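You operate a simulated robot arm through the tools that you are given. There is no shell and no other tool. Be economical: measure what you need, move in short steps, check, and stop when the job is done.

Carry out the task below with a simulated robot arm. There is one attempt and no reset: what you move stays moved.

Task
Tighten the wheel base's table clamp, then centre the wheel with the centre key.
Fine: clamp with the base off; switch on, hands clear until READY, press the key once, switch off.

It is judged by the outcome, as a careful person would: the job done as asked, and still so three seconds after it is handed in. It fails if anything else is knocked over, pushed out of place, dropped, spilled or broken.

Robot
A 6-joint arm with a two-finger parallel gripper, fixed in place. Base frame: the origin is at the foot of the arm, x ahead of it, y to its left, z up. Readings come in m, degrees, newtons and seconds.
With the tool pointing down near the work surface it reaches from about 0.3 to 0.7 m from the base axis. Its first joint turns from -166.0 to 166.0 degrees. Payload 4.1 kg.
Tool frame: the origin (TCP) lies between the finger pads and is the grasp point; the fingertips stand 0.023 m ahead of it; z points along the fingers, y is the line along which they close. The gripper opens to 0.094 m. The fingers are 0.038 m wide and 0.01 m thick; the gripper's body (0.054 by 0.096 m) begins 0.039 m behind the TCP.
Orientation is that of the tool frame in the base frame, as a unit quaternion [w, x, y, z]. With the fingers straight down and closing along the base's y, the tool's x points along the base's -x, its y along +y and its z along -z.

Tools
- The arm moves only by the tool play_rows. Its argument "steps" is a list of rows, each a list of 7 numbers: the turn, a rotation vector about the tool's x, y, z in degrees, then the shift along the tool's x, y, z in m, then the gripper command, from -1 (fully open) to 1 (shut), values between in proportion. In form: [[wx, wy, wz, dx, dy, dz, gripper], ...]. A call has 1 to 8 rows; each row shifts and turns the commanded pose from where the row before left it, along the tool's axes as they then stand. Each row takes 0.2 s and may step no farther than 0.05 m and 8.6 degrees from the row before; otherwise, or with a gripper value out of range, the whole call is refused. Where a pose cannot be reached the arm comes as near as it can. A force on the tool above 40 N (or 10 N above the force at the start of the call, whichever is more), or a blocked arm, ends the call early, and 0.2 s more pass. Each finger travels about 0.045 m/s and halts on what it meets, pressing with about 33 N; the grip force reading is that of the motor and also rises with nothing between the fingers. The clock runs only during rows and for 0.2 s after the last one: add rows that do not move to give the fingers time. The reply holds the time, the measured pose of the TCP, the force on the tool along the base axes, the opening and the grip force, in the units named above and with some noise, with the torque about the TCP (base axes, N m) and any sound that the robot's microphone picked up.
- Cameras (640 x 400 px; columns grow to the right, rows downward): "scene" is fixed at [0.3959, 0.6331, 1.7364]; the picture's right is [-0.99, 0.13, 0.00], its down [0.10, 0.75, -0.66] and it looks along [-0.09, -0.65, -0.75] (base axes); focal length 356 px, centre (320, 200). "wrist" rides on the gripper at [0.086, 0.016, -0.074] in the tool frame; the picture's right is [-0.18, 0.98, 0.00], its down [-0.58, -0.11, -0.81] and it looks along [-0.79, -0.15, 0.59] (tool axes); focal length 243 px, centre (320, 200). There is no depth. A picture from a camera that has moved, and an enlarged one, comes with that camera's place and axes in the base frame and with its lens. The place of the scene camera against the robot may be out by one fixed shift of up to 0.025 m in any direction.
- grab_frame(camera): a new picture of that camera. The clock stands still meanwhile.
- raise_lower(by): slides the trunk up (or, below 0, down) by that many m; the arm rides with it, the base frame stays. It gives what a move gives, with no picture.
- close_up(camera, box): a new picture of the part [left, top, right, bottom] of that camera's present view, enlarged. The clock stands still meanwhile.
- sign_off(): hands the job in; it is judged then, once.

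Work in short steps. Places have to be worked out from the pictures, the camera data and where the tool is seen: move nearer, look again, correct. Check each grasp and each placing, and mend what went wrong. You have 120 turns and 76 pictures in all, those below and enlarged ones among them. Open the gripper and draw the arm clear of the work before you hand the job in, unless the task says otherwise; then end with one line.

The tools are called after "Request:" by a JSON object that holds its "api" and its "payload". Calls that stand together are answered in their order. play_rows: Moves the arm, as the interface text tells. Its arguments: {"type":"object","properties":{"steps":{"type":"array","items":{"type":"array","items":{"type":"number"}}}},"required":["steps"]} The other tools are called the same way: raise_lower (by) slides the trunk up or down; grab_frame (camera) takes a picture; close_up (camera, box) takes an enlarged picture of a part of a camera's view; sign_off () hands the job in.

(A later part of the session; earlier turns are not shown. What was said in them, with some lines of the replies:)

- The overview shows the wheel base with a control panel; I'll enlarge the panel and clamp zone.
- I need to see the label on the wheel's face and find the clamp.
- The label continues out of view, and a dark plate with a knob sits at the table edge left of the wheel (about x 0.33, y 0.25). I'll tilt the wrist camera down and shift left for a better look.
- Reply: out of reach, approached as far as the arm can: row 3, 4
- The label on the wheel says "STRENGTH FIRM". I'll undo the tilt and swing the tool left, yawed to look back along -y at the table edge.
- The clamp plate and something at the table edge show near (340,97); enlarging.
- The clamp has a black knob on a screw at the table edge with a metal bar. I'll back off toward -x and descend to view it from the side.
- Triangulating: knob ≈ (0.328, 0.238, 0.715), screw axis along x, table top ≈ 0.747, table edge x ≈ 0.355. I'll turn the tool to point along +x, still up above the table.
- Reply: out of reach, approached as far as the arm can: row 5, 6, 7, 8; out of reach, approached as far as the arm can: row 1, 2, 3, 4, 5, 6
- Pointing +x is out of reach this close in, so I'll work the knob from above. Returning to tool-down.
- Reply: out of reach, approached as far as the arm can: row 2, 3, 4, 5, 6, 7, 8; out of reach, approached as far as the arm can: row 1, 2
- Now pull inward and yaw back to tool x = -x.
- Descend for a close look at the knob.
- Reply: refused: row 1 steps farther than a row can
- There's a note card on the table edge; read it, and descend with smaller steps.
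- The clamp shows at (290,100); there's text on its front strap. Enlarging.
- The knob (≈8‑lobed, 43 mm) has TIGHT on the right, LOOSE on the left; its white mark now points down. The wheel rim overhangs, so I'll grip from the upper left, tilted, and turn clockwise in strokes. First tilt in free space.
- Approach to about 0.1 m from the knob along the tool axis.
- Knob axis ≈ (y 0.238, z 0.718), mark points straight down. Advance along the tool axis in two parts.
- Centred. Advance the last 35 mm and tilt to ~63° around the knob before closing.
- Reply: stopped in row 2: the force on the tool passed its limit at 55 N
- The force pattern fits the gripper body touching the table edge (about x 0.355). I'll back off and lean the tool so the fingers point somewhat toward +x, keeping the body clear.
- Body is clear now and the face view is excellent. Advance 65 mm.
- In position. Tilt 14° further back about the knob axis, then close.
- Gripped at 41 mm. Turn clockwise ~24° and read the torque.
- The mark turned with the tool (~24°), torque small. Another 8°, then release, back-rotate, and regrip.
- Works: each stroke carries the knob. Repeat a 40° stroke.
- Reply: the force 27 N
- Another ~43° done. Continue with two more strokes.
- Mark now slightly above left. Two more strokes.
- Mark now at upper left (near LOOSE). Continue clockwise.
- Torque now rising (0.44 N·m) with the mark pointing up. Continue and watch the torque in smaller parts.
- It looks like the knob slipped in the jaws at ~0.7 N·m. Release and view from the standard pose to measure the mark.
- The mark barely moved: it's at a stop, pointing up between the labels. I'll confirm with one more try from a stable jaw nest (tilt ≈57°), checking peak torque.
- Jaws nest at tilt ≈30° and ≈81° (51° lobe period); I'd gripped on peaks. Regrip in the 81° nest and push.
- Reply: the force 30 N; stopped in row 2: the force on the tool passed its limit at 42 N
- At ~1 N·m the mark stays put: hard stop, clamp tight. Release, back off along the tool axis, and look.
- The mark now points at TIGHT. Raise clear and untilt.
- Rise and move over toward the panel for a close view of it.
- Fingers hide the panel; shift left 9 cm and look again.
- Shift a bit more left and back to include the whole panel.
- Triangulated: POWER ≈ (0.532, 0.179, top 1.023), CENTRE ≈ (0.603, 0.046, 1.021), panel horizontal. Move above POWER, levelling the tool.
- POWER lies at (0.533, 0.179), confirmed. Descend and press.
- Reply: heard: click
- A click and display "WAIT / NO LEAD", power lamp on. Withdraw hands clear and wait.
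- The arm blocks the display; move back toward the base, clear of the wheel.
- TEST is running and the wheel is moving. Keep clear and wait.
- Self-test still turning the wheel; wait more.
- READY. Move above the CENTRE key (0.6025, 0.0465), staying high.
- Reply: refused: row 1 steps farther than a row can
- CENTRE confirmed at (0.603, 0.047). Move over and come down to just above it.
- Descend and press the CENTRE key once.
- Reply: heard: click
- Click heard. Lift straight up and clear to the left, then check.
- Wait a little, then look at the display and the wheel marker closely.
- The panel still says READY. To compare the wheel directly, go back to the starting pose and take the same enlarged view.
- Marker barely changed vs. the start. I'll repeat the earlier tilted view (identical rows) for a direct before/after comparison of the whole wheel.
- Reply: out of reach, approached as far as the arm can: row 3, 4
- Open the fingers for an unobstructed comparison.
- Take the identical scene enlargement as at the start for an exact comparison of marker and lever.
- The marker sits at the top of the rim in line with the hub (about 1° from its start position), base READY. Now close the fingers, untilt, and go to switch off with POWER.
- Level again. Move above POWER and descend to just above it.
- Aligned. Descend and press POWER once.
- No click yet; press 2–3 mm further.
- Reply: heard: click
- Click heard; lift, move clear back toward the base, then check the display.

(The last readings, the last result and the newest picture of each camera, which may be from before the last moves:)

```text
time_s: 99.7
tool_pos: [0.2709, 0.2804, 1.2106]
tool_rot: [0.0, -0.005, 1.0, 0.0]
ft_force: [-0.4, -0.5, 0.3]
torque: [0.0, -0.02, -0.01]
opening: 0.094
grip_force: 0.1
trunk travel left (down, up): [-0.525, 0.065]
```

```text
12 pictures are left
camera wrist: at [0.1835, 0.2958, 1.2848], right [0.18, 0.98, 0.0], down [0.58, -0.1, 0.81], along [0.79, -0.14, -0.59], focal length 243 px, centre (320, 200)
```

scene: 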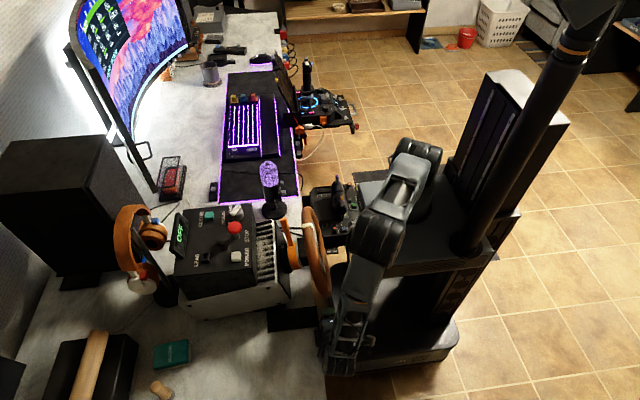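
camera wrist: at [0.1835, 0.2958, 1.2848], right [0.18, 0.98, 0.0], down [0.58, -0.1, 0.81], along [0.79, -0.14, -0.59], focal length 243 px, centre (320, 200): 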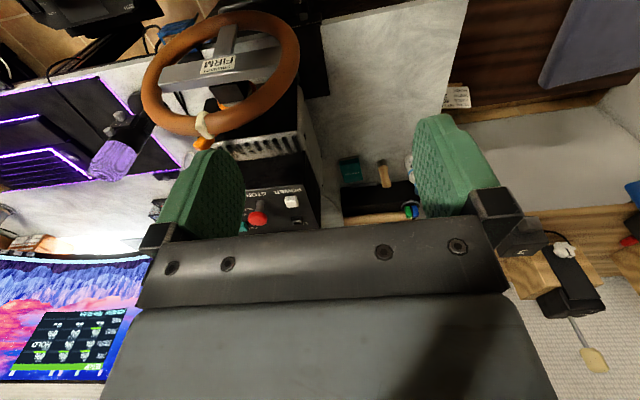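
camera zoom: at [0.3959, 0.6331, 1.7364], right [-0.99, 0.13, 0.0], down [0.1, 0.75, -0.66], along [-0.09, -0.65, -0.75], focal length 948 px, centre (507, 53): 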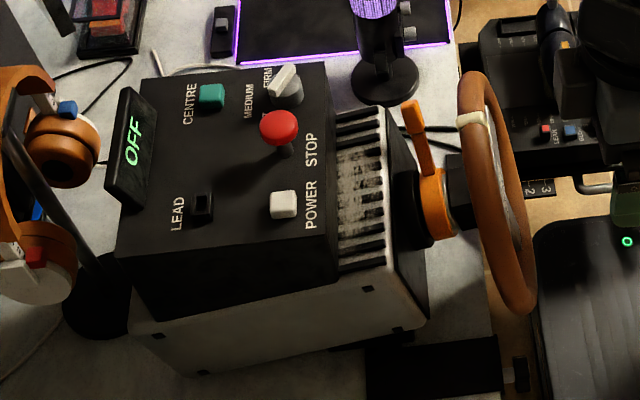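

Base is OFF. One enlarged look at the wheel from here to check it's level.

Request:
{"api": "close_up", "payload": {"camera": "wrist", "box": [130, 0, 330, 125]}}

```text
3.20 times, centred on (230, 62) of wrist
camera zoom: at [0.1835, 0.2958, 1.2848], right [0.18, 0.98, 0.0], down [0.58, -0.1, 0.81], along [0.79, -0.14, -0.59], focal length 776 px, centre (608, 640)
```

zoom: 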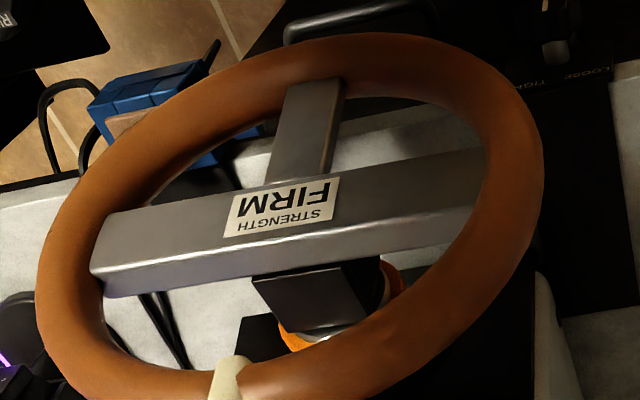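

The base reads OFF, the clamp mark is at TIGHT, the wheel's marker is at the top of the rim, and the gripper is open and clear of the work. Handing in.

Request:
{"api": "sign_off", "payload": {}}

```text
The job is handed in.
```

I tightened the clamp to its stop with the base off, switched on, kept clear until READY, pressed CENTRE once, and switched off. I did not see the wheel move when the key was pressed; its marker is at the top, though my measurements suggest it may be 3–4° off. The display also showed "NO LEAD" the whole time it was on; I left that alone.
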